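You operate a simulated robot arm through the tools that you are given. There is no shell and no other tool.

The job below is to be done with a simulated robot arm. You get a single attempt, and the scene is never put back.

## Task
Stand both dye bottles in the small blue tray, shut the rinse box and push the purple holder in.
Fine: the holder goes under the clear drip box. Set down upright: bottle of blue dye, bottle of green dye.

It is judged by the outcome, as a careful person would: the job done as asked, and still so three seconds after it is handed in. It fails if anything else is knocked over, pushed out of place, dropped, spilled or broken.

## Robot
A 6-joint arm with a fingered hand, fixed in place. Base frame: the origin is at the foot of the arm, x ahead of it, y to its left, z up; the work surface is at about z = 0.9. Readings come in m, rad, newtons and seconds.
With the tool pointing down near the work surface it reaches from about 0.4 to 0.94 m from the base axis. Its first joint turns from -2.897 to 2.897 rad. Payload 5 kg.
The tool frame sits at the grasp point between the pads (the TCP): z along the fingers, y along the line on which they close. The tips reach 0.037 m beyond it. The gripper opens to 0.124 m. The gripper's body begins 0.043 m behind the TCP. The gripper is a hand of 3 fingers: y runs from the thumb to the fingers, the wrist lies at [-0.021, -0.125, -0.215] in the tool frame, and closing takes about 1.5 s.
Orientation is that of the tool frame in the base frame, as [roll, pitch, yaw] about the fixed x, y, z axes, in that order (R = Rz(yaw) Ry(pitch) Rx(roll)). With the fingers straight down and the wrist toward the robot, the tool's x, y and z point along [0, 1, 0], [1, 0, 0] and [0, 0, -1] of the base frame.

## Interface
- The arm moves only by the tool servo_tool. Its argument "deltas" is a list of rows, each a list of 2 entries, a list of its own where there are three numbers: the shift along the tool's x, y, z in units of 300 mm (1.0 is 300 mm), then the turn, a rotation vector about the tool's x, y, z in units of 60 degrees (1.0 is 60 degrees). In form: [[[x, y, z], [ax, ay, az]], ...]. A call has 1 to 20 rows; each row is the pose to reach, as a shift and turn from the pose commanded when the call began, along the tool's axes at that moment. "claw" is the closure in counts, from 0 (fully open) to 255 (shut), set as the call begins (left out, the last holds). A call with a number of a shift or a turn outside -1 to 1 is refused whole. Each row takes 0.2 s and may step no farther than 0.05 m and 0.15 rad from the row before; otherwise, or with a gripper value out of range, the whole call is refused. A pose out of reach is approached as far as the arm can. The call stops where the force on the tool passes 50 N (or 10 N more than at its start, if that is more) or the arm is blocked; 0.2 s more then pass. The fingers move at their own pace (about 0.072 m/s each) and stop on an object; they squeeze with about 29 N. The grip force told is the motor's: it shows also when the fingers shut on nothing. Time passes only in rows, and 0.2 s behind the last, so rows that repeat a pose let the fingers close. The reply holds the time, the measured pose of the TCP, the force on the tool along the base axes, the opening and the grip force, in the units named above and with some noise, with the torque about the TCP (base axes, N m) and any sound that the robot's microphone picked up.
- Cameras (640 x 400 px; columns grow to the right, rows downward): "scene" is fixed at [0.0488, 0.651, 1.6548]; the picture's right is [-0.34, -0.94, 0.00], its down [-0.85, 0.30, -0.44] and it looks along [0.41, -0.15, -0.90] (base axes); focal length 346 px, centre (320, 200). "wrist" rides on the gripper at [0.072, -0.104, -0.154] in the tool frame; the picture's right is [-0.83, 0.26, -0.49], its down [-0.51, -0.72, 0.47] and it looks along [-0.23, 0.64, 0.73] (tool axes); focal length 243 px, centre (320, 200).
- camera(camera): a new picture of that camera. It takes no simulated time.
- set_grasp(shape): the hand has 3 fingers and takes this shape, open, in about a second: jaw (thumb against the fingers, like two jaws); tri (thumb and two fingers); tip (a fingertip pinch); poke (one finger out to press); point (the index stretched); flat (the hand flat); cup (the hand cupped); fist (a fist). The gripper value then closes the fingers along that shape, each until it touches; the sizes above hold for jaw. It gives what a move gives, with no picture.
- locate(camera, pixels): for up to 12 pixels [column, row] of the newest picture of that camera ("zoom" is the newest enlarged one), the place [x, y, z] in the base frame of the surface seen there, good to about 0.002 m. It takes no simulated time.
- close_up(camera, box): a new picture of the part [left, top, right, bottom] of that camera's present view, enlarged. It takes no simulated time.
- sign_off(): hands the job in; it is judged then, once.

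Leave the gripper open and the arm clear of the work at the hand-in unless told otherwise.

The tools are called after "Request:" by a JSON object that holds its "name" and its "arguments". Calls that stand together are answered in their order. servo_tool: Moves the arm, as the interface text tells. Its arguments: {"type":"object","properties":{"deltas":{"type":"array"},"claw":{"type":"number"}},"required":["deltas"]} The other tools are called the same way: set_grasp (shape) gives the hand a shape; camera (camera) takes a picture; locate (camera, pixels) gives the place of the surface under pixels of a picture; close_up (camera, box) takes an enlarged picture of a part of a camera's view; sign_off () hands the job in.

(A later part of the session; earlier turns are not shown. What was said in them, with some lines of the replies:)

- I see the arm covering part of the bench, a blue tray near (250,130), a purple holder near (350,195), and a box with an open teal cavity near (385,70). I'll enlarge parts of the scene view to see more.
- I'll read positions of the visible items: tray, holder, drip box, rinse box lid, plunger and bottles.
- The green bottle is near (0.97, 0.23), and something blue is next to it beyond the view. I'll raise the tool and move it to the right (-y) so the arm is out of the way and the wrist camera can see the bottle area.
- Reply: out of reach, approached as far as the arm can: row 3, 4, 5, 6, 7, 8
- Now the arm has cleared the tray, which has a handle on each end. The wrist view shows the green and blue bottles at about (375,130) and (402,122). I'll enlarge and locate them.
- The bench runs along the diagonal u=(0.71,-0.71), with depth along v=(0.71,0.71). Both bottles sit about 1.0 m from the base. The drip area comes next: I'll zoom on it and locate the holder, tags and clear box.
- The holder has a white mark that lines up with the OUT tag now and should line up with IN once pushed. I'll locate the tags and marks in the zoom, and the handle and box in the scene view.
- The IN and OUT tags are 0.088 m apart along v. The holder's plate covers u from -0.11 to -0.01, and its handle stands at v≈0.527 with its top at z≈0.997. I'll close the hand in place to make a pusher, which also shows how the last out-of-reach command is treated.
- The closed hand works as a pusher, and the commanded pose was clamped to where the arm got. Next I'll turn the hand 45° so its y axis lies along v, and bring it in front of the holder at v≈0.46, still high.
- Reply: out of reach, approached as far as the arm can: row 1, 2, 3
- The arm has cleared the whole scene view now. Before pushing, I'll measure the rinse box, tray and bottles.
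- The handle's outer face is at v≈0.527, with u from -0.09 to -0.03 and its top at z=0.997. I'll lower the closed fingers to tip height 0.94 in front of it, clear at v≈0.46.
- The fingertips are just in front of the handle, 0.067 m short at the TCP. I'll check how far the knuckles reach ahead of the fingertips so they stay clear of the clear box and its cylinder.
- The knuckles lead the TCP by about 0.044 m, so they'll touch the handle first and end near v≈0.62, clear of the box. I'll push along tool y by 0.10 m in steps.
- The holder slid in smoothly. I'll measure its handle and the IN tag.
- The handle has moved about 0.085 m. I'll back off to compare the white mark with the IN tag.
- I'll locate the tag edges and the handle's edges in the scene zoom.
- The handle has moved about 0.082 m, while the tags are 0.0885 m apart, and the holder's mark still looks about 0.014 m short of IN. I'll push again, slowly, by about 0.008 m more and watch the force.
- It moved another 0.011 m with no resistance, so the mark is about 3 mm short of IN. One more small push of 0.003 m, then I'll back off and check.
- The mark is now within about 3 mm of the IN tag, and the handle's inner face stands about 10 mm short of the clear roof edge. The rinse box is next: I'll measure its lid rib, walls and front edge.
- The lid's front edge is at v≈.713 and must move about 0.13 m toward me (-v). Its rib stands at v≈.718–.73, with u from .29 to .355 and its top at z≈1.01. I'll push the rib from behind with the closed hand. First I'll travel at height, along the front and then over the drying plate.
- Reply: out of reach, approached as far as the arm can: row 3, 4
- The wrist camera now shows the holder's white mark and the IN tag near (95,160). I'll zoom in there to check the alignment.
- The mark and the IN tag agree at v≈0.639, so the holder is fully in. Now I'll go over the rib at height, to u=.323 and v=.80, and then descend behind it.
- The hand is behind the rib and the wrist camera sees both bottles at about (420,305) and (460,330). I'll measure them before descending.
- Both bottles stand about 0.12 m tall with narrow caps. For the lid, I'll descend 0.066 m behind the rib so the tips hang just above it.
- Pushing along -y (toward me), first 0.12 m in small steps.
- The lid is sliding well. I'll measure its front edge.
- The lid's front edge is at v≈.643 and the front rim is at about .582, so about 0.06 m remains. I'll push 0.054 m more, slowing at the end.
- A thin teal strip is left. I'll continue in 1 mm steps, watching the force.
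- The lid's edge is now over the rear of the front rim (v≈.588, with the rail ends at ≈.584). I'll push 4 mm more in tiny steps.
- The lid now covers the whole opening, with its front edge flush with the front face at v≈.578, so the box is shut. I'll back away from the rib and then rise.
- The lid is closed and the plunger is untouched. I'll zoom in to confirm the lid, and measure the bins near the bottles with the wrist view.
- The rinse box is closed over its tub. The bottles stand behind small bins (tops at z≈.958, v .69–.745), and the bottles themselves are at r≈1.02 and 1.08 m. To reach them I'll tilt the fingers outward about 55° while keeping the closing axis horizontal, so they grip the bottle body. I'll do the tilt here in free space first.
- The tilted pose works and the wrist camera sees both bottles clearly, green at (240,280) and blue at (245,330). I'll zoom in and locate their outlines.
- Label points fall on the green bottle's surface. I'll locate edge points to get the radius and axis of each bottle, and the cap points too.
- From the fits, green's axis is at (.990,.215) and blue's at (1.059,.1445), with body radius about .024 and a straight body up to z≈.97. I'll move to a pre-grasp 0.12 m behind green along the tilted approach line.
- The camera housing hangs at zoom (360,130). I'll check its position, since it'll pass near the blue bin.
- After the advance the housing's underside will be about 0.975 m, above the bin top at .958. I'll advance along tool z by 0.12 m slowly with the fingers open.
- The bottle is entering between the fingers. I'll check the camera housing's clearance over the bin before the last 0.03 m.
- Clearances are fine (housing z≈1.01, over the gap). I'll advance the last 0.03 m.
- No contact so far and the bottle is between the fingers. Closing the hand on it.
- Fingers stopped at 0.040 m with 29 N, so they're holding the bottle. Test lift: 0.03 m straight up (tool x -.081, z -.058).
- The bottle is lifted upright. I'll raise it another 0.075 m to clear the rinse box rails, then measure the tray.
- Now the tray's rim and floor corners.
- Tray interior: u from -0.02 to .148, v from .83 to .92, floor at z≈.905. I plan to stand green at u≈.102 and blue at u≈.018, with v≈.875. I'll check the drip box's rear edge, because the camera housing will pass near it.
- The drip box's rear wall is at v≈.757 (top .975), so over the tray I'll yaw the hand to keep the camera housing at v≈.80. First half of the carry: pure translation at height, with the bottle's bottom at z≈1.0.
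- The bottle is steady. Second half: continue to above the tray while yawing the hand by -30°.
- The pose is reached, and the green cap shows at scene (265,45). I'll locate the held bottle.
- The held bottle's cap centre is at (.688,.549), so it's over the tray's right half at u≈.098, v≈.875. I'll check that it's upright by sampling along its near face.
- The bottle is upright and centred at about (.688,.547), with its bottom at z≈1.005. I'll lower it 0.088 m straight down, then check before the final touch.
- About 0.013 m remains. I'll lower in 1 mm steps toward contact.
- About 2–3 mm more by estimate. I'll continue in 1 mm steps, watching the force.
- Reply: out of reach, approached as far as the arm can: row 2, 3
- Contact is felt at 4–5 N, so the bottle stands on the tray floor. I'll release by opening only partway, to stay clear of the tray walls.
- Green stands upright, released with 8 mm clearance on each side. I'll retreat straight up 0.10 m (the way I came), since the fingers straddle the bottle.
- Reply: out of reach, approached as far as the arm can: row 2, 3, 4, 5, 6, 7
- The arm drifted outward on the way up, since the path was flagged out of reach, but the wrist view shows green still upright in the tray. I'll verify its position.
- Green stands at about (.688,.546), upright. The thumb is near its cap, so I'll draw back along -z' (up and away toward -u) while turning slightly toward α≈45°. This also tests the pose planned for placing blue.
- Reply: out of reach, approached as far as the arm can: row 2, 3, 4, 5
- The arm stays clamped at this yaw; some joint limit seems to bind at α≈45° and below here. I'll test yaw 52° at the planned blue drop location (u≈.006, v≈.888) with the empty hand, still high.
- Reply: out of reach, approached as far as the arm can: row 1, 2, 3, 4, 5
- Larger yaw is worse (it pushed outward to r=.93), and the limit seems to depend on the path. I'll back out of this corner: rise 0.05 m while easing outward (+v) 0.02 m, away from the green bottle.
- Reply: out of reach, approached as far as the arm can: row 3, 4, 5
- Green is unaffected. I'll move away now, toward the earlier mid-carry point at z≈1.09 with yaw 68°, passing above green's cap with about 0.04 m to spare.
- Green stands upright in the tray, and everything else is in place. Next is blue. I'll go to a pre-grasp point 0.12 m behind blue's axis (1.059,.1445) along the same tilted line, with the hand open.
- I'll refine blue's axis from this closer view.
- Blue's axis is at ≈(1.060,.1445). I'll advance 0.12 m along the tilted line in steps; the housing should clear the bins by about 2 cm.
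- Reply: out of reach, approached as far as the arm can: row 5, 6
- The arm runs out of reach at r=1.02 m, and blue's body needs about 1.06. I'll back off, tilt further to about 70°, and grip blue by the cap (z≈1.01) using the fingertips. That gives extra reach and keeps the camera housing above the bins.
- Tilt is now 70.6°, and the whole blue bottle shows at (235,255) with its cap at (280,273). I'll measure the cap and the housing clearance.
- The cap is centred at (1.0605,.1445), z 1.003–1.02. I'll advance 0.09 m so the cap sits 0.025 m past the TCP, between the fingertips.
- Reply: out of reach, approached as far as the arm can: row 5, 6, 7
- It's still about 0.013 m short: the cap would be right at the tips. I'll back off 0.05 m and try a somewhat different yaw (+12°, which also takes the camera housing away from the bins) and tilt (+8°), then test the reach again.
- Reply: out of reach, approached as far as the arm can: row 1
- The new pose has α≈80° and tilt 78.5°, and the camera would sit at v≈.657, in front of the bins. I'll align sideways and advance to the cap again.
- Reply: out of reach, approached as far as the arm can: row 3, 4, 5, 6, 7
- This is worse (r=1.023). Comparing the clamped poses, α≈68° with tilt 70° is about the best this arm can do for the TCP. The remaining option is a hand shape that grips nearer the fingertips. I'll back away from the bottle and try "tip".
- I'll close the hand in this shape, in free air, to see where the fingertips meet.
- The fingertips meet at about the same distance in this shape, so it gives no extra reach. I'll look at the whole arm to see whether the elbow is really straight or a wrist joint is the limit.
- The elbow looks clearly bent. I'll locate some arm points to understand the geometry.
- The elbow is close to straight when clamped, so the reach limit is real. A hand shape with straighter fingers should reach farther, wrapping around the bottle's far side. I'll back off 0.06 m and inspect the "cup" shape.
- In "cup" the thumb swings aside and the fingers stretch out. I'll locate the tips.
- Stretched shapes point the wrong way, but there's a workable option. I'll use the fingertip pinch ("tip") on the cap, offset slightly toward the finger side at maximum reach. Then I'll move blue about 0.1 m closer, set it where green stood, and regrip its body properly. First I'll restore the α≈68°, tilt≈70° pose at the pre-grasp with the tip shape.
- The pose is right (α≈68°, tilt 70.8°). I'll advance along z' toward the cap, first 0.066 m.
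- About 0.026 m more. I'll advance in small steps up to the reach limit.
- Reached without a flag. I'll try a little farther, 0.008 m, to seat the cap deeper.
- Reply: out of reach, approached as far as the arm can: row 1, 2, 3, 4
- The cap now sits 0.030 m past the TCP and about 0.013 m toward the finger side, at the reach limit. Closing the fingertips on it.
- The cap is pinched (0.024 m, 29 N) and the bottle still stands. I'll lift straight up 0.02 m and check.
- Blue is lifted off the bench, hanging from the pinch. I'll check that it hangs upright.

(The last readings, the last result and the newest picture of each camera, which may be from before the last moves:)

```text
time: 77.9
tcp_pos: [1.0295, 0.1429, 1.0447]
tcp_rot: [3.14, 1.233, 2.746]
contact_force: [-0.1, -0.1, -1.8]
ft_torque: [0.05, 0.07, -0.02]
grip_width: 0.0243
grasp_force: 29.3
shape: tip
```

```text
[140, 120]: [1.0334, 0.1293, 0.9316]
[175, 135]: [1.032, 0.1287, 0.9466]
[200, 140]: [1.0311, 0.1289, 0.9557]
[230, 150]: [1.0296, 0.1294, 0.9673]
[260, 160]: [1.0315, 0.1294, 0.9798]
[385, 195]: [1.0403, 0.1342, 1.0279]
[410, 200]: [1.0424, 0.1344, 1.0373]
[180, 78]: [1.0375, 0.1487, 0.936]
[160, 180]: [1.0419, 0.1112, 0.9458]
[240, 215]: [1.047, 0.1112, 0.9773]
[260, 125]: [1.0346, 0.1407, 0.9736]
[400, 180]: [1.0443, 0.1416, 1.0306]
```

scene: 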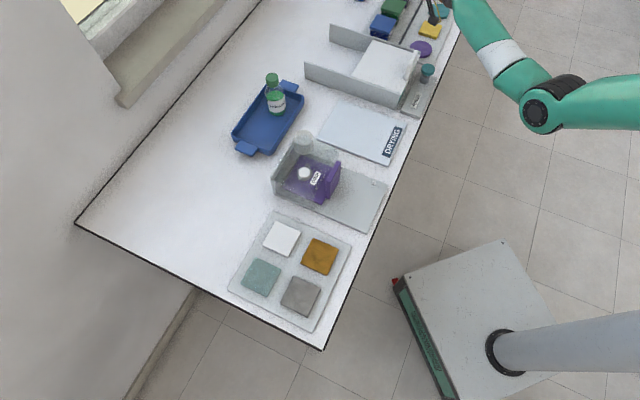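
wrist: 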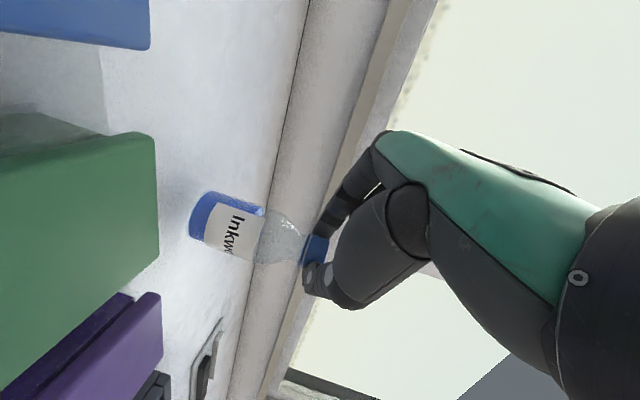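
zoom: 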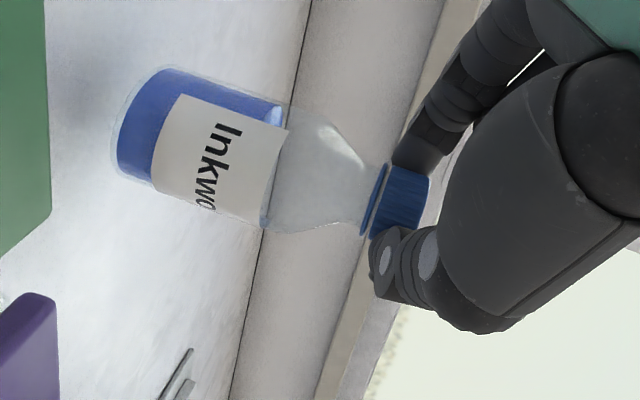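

Blue hangs upright at about (1.054,.131), with its bottom at z≈.92. I'll keep the pinch, raise another 0.065 m, and carry toward the tray region, staying behind the rinse box.

Request:
{"name": "servo_tool", "arguments": {"deltas": [[[-0.07, 0, -0.024], [0, 0, 0]], [[-0.14, 0, -0.048], [0, 0, 0]], [[-0.2045, 0, -0.0718], [0, 0, 0]], [[-0.182, 0.0375, -0.127], [0, 0, 0]], [[-0.15, 0.1, -0.219], [0, 0, 0]], [[-0.118, 0.1625, -0.311], [0, 0, 0]], [[-0.085, 0.225, -0.403], [0, 0, 0]], [[-0.053, 0.2875, -0.4955], [0, 0, 0]], [[-0.02, 0.35, -0.588], [0, 0, 0]], [[0.012, 0.4125, -0.68], [0, 0, 0]], [[0.044, 0.475, -0.772], [0, 0, 0]], [[0.076, 0.5375, -0.864], [0, 0, 0]], [[0.105, 0.594, -0.947], [0, 0, 0]], [[0.1195, 0.625, -0.993], [0, 0, 0]], [[0.1195, 0.625, -0.993], [0, 0, 0]]]}}

Request:
{"name": "camera", "arguments": {"camera": "wrist"}}

Request:
{"name": "camera", "arguments": {"camera": "scene"}}

```text
time: 81.1
tcp_pos: [0.8287, 0.43, 1.1077]
tcp_rot: [3.137, 1.235, 2.745]
contact_force: [0.8, 0.0, -0.8]
ft_torque: [0.01, 0.01, 0.02]
grip_width: 0.0242
grasp_force: 29.2
shape: tip
```

```text
taken
```

wrist: 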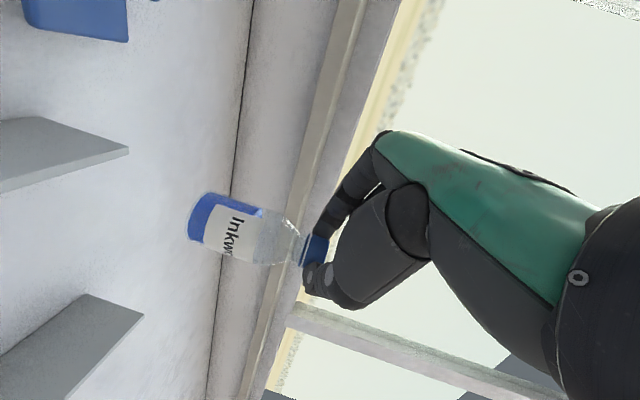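

```text
taken
```

scene: 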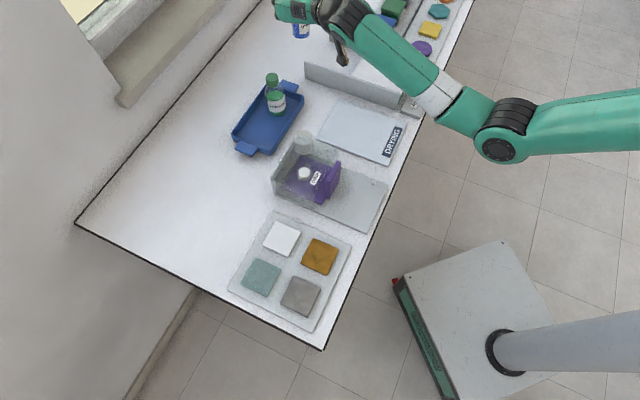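

The carry is smooth. Before going behind green I'll check how far back the bench edge and wall are.

Request:
{"name": "locate", "arguments": {"camera": "scene", "pixels": [[150, 132], [190, 85], [220, 48], [140, 90], [175, 55], [200, 30], [120, 100], [160, 95]]}}

```text
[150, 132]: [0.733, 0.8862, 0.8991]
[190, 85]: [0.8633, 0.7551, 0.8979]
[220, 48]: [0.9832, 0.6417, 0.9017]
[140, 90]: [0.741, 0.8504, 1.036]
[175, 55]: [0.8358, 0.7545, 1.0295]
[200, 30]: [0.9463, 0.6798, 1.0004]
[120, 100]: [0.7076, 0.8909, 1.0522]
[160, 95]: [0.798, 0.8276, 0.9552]
```

The wall and sill are at v≥1.12, well behind. I'll carry the bottle behind green (bottle v≈.95) to u≈.018, yawing gradually to α≈60°.

Request:
{"name": "servo_tool", "arguments": {"deltas": [[[0.018, 0.05, -0.05], [0.01, 0, 0.0035]], [[0.045, 0.13, -0.13], [0.03, 0, 0.0105]], [[0.075, 0.215, -0.215], [0.055, 0, 0.019]], [[0.1, 0.285, -0.285], [0.072, 0, 0.025]], [[0.119, 0.339, -0.337], [0.083, 0, 0.029]], [[0.119, 0.339, -0.337], [0.083, 0, 0.029]]]}}

Request:
{"name": "camera", "arguments": {"camera": "wrist"}}

Request:
{"name": "camera", "arguments": {"camera": "scene"}}

```text
time: 82.5
tcp_pos: [0.7683, 0.5624, 1.1071]
tcp_rot: [3.135, 1.234, 2.652]
contact_force: [0.0, -0.5, -1.2]
ft_torque: [0.02, 0.04, -0.01]
grip_width: 0.0242
grasp_force: 29.0
shape: tip
```

```text
taken
```

wrist: 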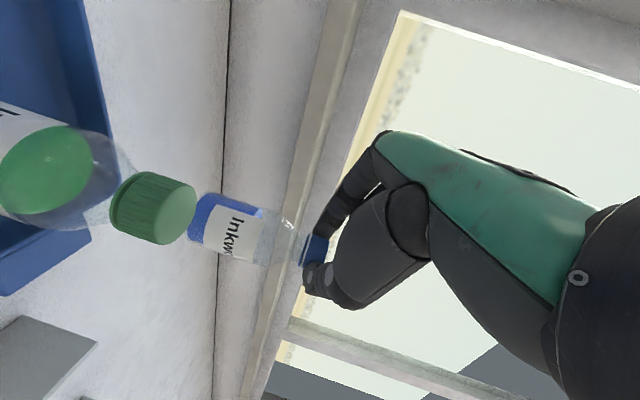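

```text
taken
```

scene: 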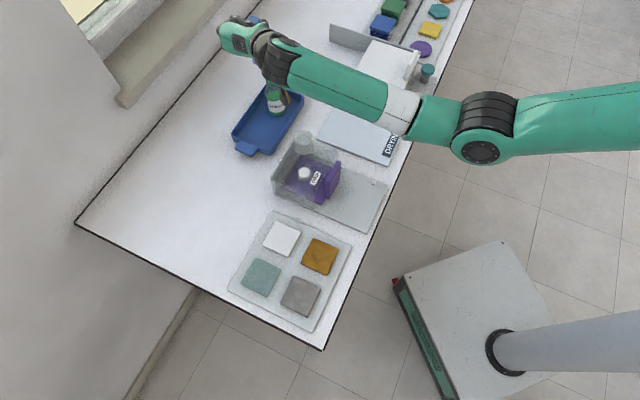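

No flags, and green is undisturbed. I'll continue along -u to above the back-left of the tray.

Request:
{"name": "servo_tool", "arguments": {"deltas": [[[0.02, 0.02, -0.06], [0.004, 0, 0.001]], [[0.055, 0.055, -0.16], [0.012, 0, 0.004]], [[0.095, 0.094, -0.27], [0.02, 0, 0.007]], [[0.135, 0.133, -0.385], [0.027, 0, 0.009]], [[0.162, 0.16, -0.462], [0.031, 0, 0.011]], [[0.162, 0.16, -0.462], [0.031, 0, 0.011]]]}}

Request:
{"name": "camera", "arguments": {"camera": "wrist"}}

Request:
{"name": "camera", "arguments": {"camera": "scene"}}

```text
time: 83.9
tcp_pos: [0.6591, 0.6742, 1.1088]
tcp_rot: [3.138, 1.235, 2.619]
contact_force: [-0.1, 0.4, -1.8]
ft_torque: [0.0, 0.01, -0.01]
grip_width: 0.024
grasp_force: 29.2
shape: tip
```

```text
taken
```

wrist: 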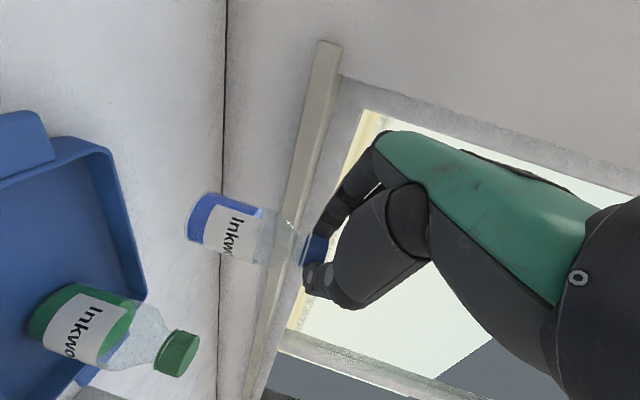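

```text
taken
```

scene: 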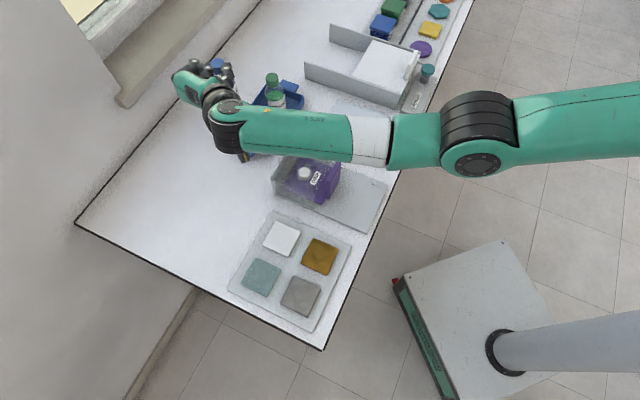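

Still no flags. Blue is at (u≈.016, v≈.9485), with its bottom at z≈.985. Next I'll move 0.07 m toward the tray's middle (-v).

Request:
{"name": "servo_tool", "arguments": {"deltas": [[[0.003, -0.035, -0.009], [0, 0, 0]], [[0.008, -0.09, -0.023], [0, 0, 0]], [[0.013, -0.15, -0.038], [0, 0, 0]], [[0.018, -0.2, -0.051], [0, 0, 0]], [[0.02, -0.225, -0.057], [0, 0, 0]], [[0.02, -0.225, -0.057], [0, 0, 0]]]}}

Request:
{"name": "camera", "arguments": {"camera": "wrist"}}

Request:
{"name": "close_up", "arguments": {"camera": "scene", "box": [180, 40, 340, 200]}}

```text
time: 85.3
tcp_pos: [0.6125, 0.6245, 1.1088]
tcp_rot: [3.139, 1.233, 2.621]
contact_force: [0.3, -0.3, -1.3]
ft_torque: [0.0, 0.05, -0.03]
grip_width: 0.0241
grasp_force: 28.8
shape: tip
```

```text
taken
```

wrist: 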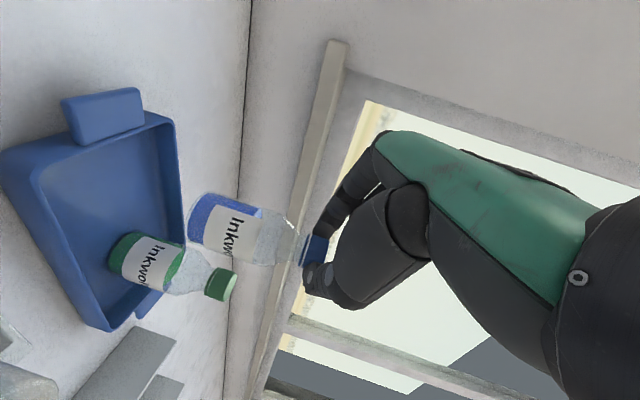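

```text
2.50 times, centred on (260, 120) of scene
```

zoom: 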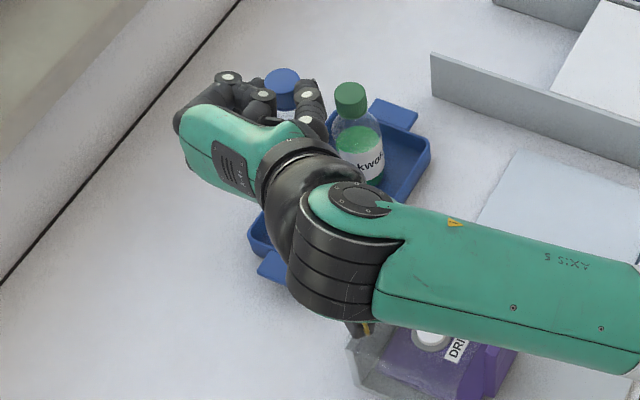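

Blue is over the tray's left half, with no flags. I'll locate the housing and both bottles before lowering.

Request:
{"name": "locate", "arguments": {"camera": "zoom", "pixels": [[355, 327], [365, 330], [348, 325], [283, 80], [283, 90], [350, 95], [360, 355], [375, 340]]}}

Request:
{"name": "locate", "arguments": {"camera": "wrist", "pixels": [[200, 215], [220, 230], [235, 235], [250, 240], [312, 245], [205, 200], [210, 245], [135, 265], [215, 285], [170, 215], [180, 150], [160, 130]]}}

```text
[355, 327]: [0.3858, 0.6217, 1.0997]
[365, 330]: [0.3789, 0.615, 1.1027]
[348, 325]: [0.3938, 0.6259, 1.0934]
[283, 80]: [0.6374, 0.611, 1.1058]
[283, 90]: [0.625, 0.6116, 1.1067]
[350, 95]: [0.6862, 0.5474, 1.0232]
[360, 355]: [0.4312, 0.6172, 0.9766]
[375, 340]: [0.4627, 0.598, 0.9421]
```

```text
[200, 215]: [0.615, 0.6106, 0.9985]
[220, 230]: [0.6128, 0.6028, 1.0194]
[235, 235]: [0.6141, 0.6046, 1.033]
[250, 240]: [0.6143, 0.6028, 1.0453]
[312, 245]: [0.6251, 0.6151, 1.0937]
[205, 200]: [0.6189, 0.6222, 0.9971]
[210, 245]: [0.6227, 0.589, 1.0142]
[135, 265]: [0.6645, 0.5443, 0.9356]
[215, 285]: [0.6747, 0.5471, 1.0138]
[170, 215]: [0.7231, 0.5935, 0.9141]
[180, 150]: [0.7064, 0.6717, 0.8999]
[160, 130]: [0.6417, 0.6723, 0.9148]
```

I'll check blue's uprightness from a zoomed view.

Request:
{"name": "close_up", "arguments": {"camera": "wrist", "box": [170, 170, 350, 300]}}

Request:
{"name": "locate", "arguments": {"camera": "zoom", "pixels": [[130, 85], [120, 240], [105, 170], [150, 95], [145, 255], [165, 180], [180, 105], [180, 265], [230, 200], [300, 220], [465, 250], [490, 255]]}}

```text
3.08 times, centred on (260, 235) of wrist
```

zoom: 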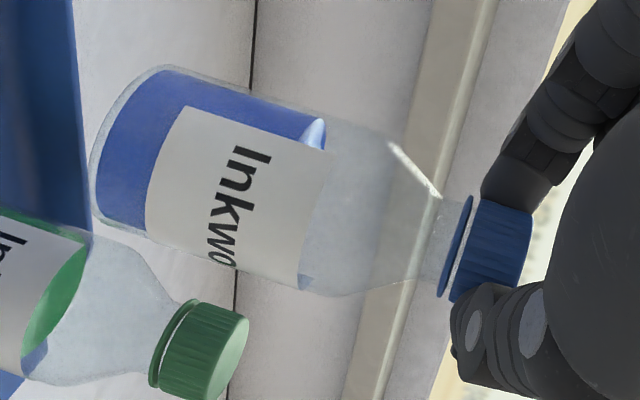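

```text
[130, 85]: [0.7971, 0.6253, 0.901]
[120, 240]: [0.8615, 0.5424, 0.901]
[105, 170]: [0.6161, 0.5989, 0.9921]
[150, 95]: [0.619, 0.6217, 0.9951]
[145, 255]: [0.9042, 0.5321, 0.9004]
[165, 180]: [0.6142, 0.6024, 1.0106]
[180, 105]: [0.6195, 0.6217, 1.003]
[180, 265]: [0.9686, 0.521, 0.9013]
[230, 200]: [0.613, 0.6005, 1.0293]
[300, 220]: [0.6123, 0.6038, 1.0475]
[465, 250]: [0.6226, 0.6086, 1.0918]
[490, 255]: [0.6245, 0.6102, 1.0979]
```

Request:
{"name": "locate", "arguments": {"camera": "zoom", "pixels": [[135, 141], [160, 150], [200, 164], [230, 174], [260, 185], [300, 198], [470, 244], [495, 251], [245, 117], [215, 262], [300, 130], [290, 275]]}}

```text
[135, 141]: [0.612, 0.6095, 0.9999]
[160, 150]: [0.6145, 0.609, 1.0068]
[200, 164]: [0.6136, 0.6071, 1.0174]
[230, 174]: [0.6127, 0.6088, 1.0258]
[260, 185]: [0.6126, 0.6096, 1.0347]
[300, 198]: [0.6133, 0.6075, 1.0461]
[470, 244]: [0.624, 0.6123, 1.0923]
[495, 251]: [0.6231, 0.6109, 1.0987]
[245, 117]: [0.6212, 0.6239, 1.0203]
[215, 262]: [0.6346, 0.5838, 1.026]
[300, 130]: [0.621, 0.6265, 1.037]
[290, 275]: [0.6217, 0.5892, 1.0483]
```

Upright within about 1–2°, centred at (.636,.607), which leaves a 0.034 m gap to green. I'll lower 0.07 m straight down.

Request:
{"name": "servo_tool", "arguments": {"deltas": [[[0.03, 0, 0.0105], [0, 0, 0]], [[0.07, 0, 0.0245], [0, 0, 0]], [[0.11, 0, 0.0386], [0, 0, 0]], [[0.15, 0, 0.0526], [0, 0, 0]], [[0.185, 0, 0.065], [0, 0, 0]], [[0.21, 0, 0.0737], [0, 0, 0]], [[0.2202, 0, 0.0772], [0, 0, 0]], [[0.2202, 0, 0.0772], [0, 0, 0]]]}}

Request:
{"name": "camera", "arguments": {"camera": "wrist"}}

Request:
{"name": "close_up", "arguments": {"camera": "scene", "box": [180, 40, 340, 200]}}

```text
time: 87.1
tcp_pos: [0.6126, 0.625, 1.0382]
tcp_rot: [3.139, 1.235, 2.622]
contact_force: [-0.4, -1.1, -0.9]
ft_torque: [0.03, 0.01, 0.01]
grip_width: 0.0241
grasp_force: 29.3
shape: tip
```

```text
taken
```

wrist: 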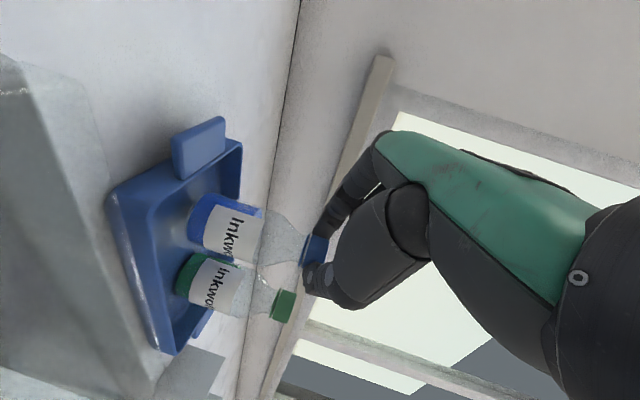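

```text
2.50 times, centred on (260, 120) of scene
```

zoom: 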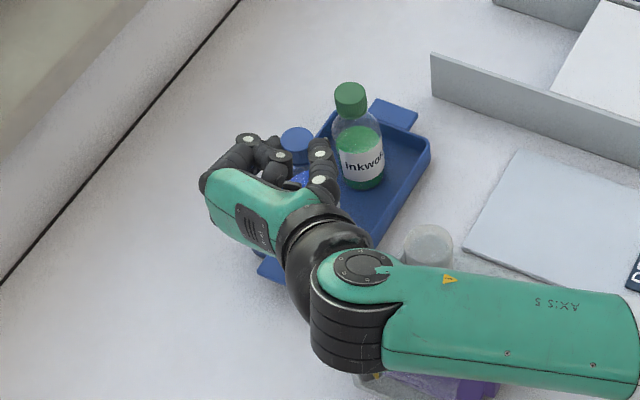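

About 0.01 m remains. I'll check the thumb's gap to green and the forearm's clearance over the clear cylinder.

Request:
{"name": "locate", "arguments": {"camera": "zoom", "pixels": [[320, 155], [325, 180], [330, 195], [350, 95], [345, 110], [430, 240], [410, 245], [405, 270], [350, 330], [298, 135]]}}

```text
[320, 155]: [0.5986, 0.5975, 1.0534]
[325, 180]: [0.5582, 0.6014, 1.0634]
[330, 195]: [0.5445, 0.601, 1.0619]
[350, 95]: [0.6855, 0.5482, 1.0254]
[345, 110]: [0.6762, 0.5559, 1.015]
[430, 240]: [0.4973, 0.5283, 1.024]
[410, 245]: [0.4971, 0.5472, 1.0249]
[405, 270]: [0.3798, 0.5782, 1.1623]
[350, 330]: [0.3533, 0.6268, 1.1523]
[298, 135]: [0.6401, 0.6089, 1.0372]
```

The gaps are good (thumb about 0.1 m from green, forearm well above the cylinder). I'll lower the last part in small steps.

Request:
{"name": "servo_tool", "arguments": {"deltas": [[[0.0095, 0, 0.0033], [0, 0, 0]], [[0.0189, 0, 0.0066], [0, 0, 0]], [[0.0221, 0, 0.0077], [0, 0, 0]], [[0.0252, 0, 0.0088], [0, 0, 0]], [[0.0252, 0, 0.0088], [0, 0, 0]]]}}

Request:
{"name": "close_up", "arguments": {"camera": "wrist", "box": [160, 160, 340, 320]}}

Request:
{"name": "locate", "arguments": {"camera": "zoom", "pixels": [[150, 125], [90, 110], [130, 110], [100, 150], [200, 150], [75, 130]]}}

```text
time: 88.3
tcp_pos: [0.6123, 0.6253, 1.0302]
tcp_rot: [3.136, 1.234, 2.618]
contact_force: [0.8, 0.2, -2.1]
ft_torque: [0.0, 0.01, -0.01]
grip_width: 0.0241
grasp_force: 28.6
shape: tip
```

```text
2.50 times, centred on (250, 240) of wrist
```

zoom: 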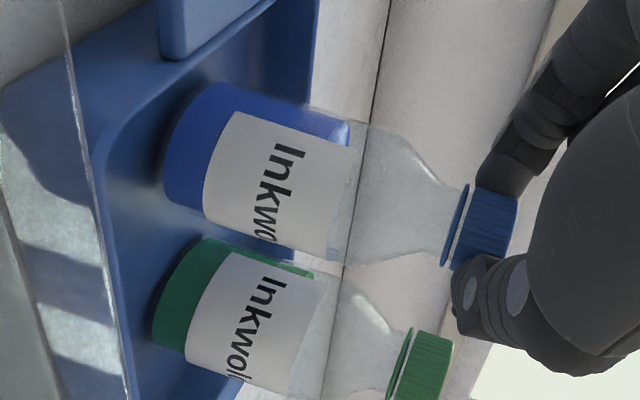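

```text
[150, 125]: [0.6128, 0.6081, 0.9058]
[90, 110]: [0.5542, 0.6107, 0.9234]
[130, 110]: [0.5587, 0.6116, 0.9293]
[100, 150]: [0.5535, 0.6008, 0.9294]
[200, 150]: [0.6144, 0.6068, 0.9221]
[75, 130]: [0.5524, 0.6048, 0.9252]
```

Nearly down. I'll go on in 1 mm steps until the floor takes the weight.

Request:
{"name": "servo_tool", "arguments": {"deltas": [[[0.0032, 0, 0.0011], [0, 0, 0]], [[0.0063, 0, 0.0022], [0, 0, 0]], [[0.0063, 0, 0.0022], [0, 0, 0]]]}}

Request:
{"name": "servo_tool", "arguments": {"deltas": [[[0.0016, 0, 0.0006], [0, 0, 0]], [[0.0032, 0, 0.0011], [0, 0, 0]], [[0.0032, 0, 0.0011], [0, 0, 0]]]}}

```text
time: 89.1
tcp_pos: [0.6134, 0.6246, 1.0289]
tcp_rot: [3.131, 1.234, 2.611]
contact_force: [-0.1, -0.3, -1.9]
ft_torque: [0.0, 0.02, -0.01]
grip_width: 0.0242
grasp_force: 28.4
shape: tip
```

```text
time: 89.9
tcp_pos: [0.6124, 0.6255, 1.0283]
tcp_rot: [3.14, 1.235, 2.621]
contact_force: [0.0, -0.4, -1.3]
ft_torque: [0.01, 0.07, 0.0]
grip_width: 0.0237
grasp_force: 28.5
shape: tip
```

Request:
{"name": "servo_tool", "arguments": {"deltas": [[[0.0016, 0, 0.0006], [0, 0, 0]], [[0.0032, 0, 0.0011], [0, 0, 0]], [[0.0032, 0, 0.0011], [0, 0, 0]]]}}

Request:
{"name": "servo_tool", "arguments": {"deltas": [[[0.0016, 0, 0.0006], [0, 0, 0]], [[0.0032, 0, 0.0011], [0, 0, 0]], [[0.0032, 0, 0.0011], [0, 0, 0]]]}}

Request:
{"name": "close_up", "arguments": {"camera": "wrist", "box": [160, 160, 340, 320]}}

```text
time: 90.7
tcp_pos: [0.6133, 0.6247, 1.0283]
tcp_rot: [3.134, 1.234, 2.616]
contact_force: [0.3, 0.0, 0.7]
ft_torque: [0.02, -0.01, -0.02]
grip_width: 0.0241
grasp_force: 29.4
shape: tip
```

```text
time: 91.5
tcp_pos: [0.6139, 0.6247, 1.0266]
tcp_rot: [3.126, 1.237, 2.609]
contact_force: [-0.2, -1.2, 5.1]
ft_torque: [0.0, -0.12, -0.04]
grip_width: 0.024
grasp_force: 28.8
shape: tip
```

```text
2.50 times, centred on (250, 240) of wrist
```

zoom: 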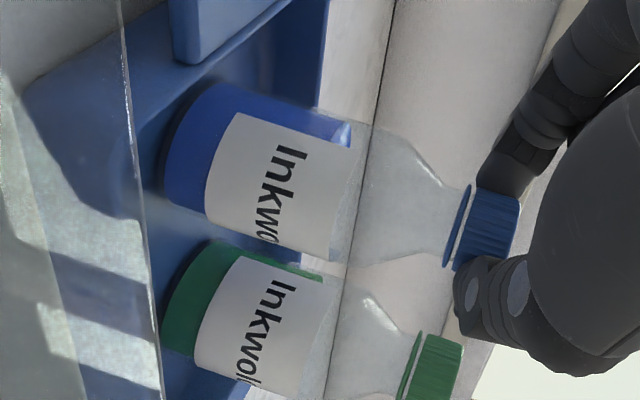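

The floor is carrying blue now (+5 N). I'll release by opening partway.

Request:
{"name": "servo_tool", "arguments": {"deltas": [[[0, 0, 0], [0, 0, 0]], [[0, 0, 0], [0, 0, 0]], [[0, 0, 0], [0, 0, 0]], [[0, 0, 0], [0, 0, 0]]], "claw": 100}}

Request:
{"name": "camera", "arguments": {"camera": "wrist"}}

Request:
{"name": "close_up", "arguments": {"camera": "wrist", "box": [160, 160, 340, 320]}}

```text
time: 92.5
tcp_pos: [0.6148, 0.6249, 1.0254]
tcp_rot: [3.135, 1.233, 2.616]
contact_force: [1.1, 0.7, -0.8]
ft_torque: [0.02, -0.01, 0.02]
grip_width: 0.0749
grasp_force: 0.1
shape: tip
```

```text
taken
```

wrist: 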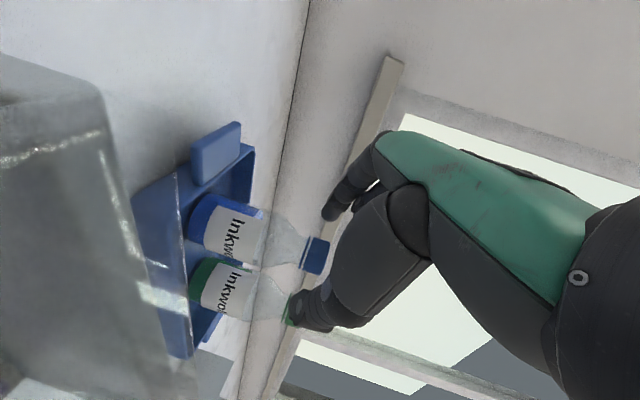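

```text
2.50 times, centred on (250, 240) of wrist
```

zoom: 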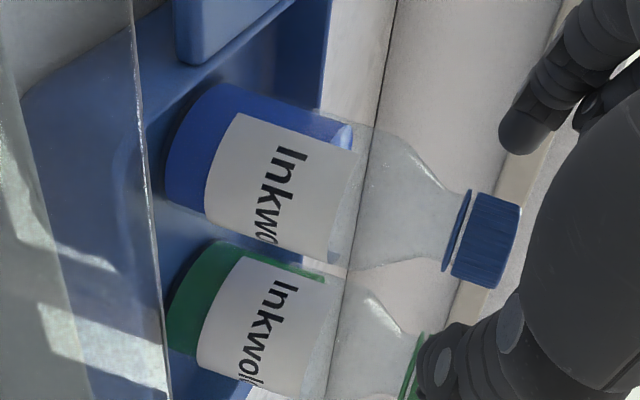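

Blue stands free and the fingers are clear of both caps. I'll retreat straight up 0.083 m, retracing the descent.

Request:
{"name": "servo_tool", "arguments": {"deltas": [[[-0.02, 0, -0.007], [0, 0, 0]], [[-0.055, 0, -0.0193], [0, 0, 0]], [[-0.1, 0, -0.035], [0, 0, 0]], [[-0.15, 0, -0.0526], [0, 0, 0]], [[-0.2, 0, -0.07], [0, 0, 0]], [[-0.261, 0, -0.0916], [0, 0, 0]], [[-0.261, 0, -0.0916], [0, 0, 0]]]}}

Request:
{"name": "camera", "arguments": {"camera": "wrist"}}

Request:
{"name": "close_up", "arguments": {"camera": "scene", "box": [180, 40, 340, 200]}}

```text
time: 94.1
tcp_pos: [0.6125, 0.6253, 1.1078]
tcp_rot: [3.136, 1.233, 2.617]
contact_force: [-0.2, 0.4, -0.5]
ft_torque: [-0.01, 0.02, 0.03]
grip_width: 0.0745
grasp_force: 0.2
shape: tip
```

```text
taken
```

wrist: 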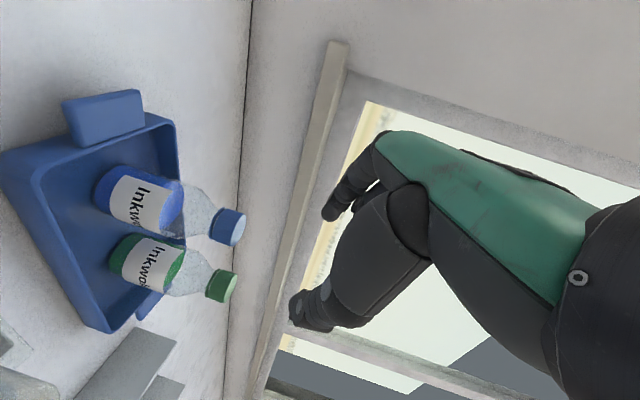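

```text
2.50 times, centred on (260, 120) of scene
```

zoom: 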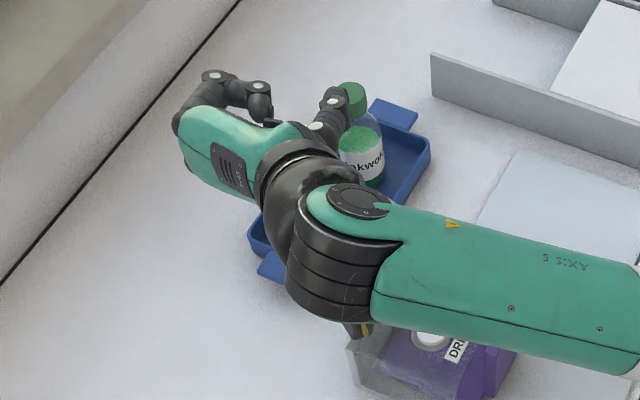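

Both bottles stand upright side by side in the tray. I'll move the arm away along the route I came by: back, then along the bench, staying high.

Request:
{"name": "servo_tool", "arguments": {"deltas": [[[-0.01, 0.11, 0.028], [0, 0, 0]], [[-0.02, 0.225, 0.057], [0, 0, 0]], [[-0.055, 0.19, 0.16], [0, 0, 0]], [[-0.095, 0.15, 0.28], [0, 0, 0]], [[-0.14, 0.11, 0.4], [0, 0, 0]], [[-0.184, 0.077, 0.523], [0, 0, 0]], [[-0.216, 0.007, 0.616], [0, 0, 0]], [[-0.249, -0.063, 0.71], [0, 0, 0]], [[-0.281, -0.134, 0.803], [0, 0, 0]], [[-0.314, -0.204, 0.896], [0, 0, 0]], [[-0.314, -0.204, 0.896], [0, 0, 0]]]}}

Request:
{"name": "camera", "arguments": {"camera": "scene"}}

Request:
{"name": "close_up", "arguments": {"camera": "scene", "box": [220, 50, 420, 240]}}

```text
time: 96.5
tcp_pos: [0.8296, 0.4324, 1.1094]
tcp_rot: [3.135, 1.233, 2.617]
contact_force: [-0.4, 0.3, 0.3]
ft_torque: [-0.02, 0.0, 0.03]
grip_width: 0.0754
grasp_force: 0.1
shape: tip
```

```text
taken
```

scene: 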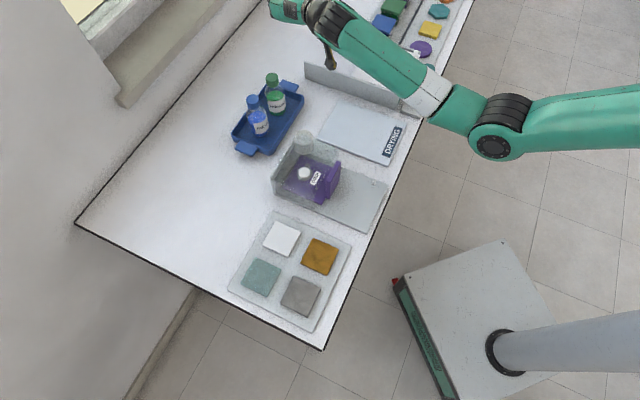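

```text
2.11 times, centred on (320, 145) of scene
```

zoom: 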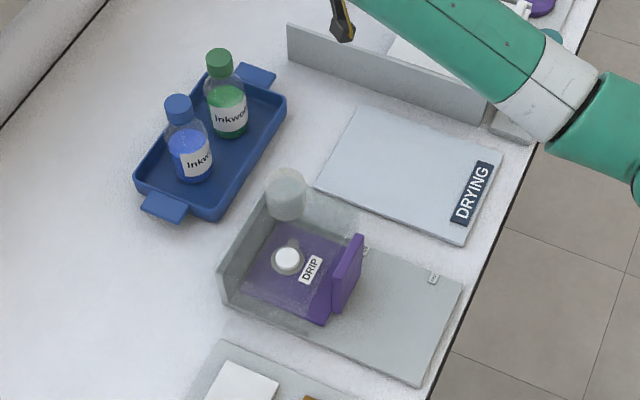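

Everything on this side looks right. I'll untilt the hand and shift so the scene camera sees the rinse box for a final check, and return to the open jaw shape.

Request:
{"name": "servo_tool", "arguments": {"deltas": [[[0.011, -0.064, -0.032], [0, 0.125, 0]], [[0.022, -0.129, -0.063], [0, 0.25, 0]], [[0.033, -0.193, -0.095], [0, 0.375, 0]], [[0.044, -0.257, -0.126], [0, 0.5, 0]], [[0.055, -0.322, -0.158], [0, 0.625, 0]], [[0.066, -0.386, -0.189], [0, 0.75, 0]], [[0.066, -0.386, -0.189], [0, 0.75, 0]]], "claw": 0}}

Request:
{"name": "set_grasp", "arguments": {"shape": "jaw"}}

Request:
{"name": "camera", "arguments": {"camera": "scene"}}

Request:
{"name": "camera", "arguments": {"camera": "wrist"}}

```text
time: 98.1
tcp_pos: [0.7201, 0.3592, 1.1088]
tcp_rot: [3.14, 0.447, 2.623]
contact_force: [0.6, -0.7, -0.9]
ft_torque: [-0.01, 0.01, 0.0]
grip_width: 0.1236
grasp_force: 0.0
shape: tip
```

```text
time: 99.0
tcp_pos: [0.7215, 0.3588, 1.1081]
tcp_rot: [-3.141, 0.449, 2.624]
contact_force: [-0.5, 0.6, -0.1]
ft_torque: [0.03, 0.0, -0.02]
grip_width: 0.1236
grasp_force: 0.0
shape: jaw
```

```text
taken
```

scene: 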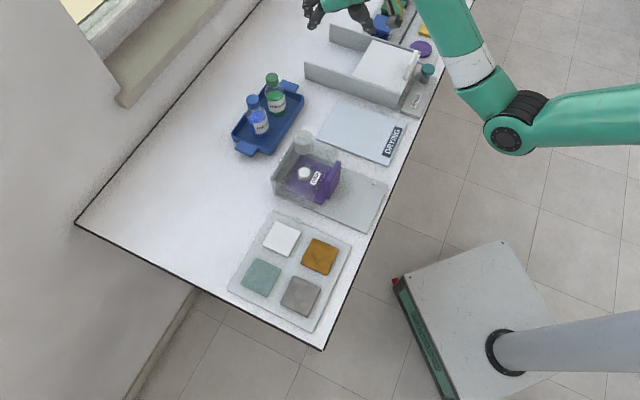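

```text
taken
```

wrist: 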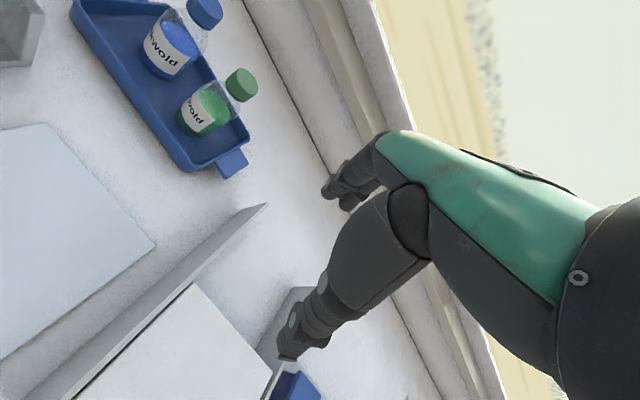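

Final check of the rinse box, bins, tray and holder in zoomed views.

Request:
{"name": "close_up", "arguments": {"camera": "scene", "box": [290, 0, 450, 120]}}

Request:
{"name": "locate", "arguments": {"camera": "zoom", "pixels": [[445, 290], [490, 200], [460, 240], [515, 240], [385, 90], [375, 110], [400, 300], [505, 160]]}}

Request:
{"name": "close_up", "arguments": {"camera": "scene", "box": [220, 60, 360, 200]}}

Request:
{"name": "locate", "arguments": {"camera": "zoom", "pixels": [[210, 125], [295, 40], [220, 190], [310, 135], [150, 190], [395, 120], [250, 260], [500, 330]]}}

```text
3.33 times, centred on (370, 60) of scene
```

zoom: 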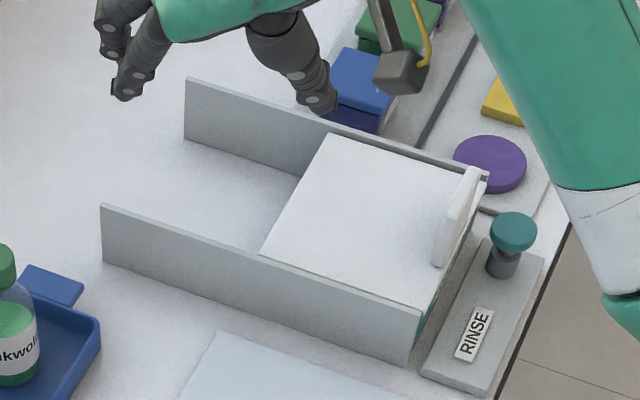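

```text
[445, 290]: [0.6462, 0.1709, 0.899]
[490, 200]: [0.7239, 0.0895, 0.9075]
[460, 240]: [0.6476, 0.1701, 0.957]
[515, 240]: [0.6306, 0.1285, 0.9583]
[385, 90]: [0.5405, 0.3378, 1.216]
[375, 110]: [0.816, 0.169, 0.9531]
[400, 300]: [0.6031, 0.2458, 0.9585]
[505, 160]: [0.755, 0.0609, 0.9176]
```

```text
2.86 times, centred on (290, 130) of scene
```

zoom: 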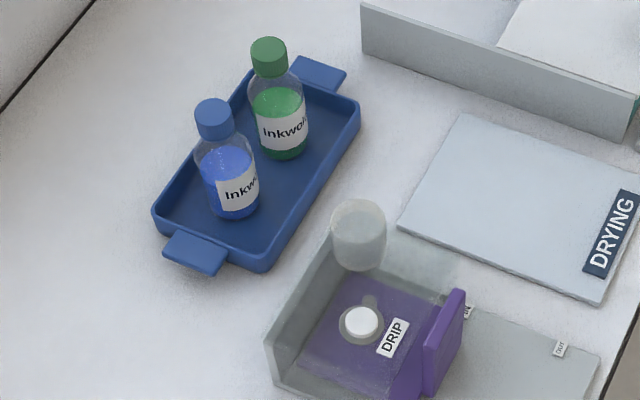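

```text
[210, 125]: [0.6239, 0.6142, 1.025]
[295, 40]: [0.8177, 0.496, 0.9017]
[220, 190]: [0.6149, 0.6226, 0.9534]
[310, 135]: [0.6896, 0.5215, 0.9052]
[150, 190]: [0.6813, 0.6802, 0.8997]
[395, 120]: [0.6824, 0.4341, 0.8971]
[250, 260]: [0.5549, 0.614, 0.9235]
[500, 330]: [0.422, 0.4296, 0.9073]
```

Both bottles stand upright in the blue tray, the lid is shut over the rinse box, and the holder's mark is at IN. Plunger, bins, drying plate and drip box are where they were. The hand is open and about 0.1 m above everything, so I'm handing in.

Request:
{"name": "sign_off", "arguments": {}}

```text
The job is handed in.
```

The job is finished and handed in. I don't have the judge's verdict, only my own final checks:

- **Bottles:** the green and blue dye bottles both stand upright in the small blue tray, about 0.03 m apart.
- **Rinse box:** the lid is slid shut, with its front edge flush with the front of the box.
- **Purple holder:** it is pushed in under the clear drip box, and its white mark lines up with the IN tag.

In the final pictures the bins, RINSE knob, drying plate and drip box were where they started, and nothing had fallen or spilled. I left the hand open and about 0.1 m above the rinse box.

Two moments were less controlled than I wanted:

- **Green bottle:** after I released it, the arm reached a motion limit and drifted a few centimetres sideways. The bottle did not move.
- **Blue bottle:** it stood just beyond the arm's normal reach, so I carried it by a fingertip pinch on its cap instead of gripping the body.
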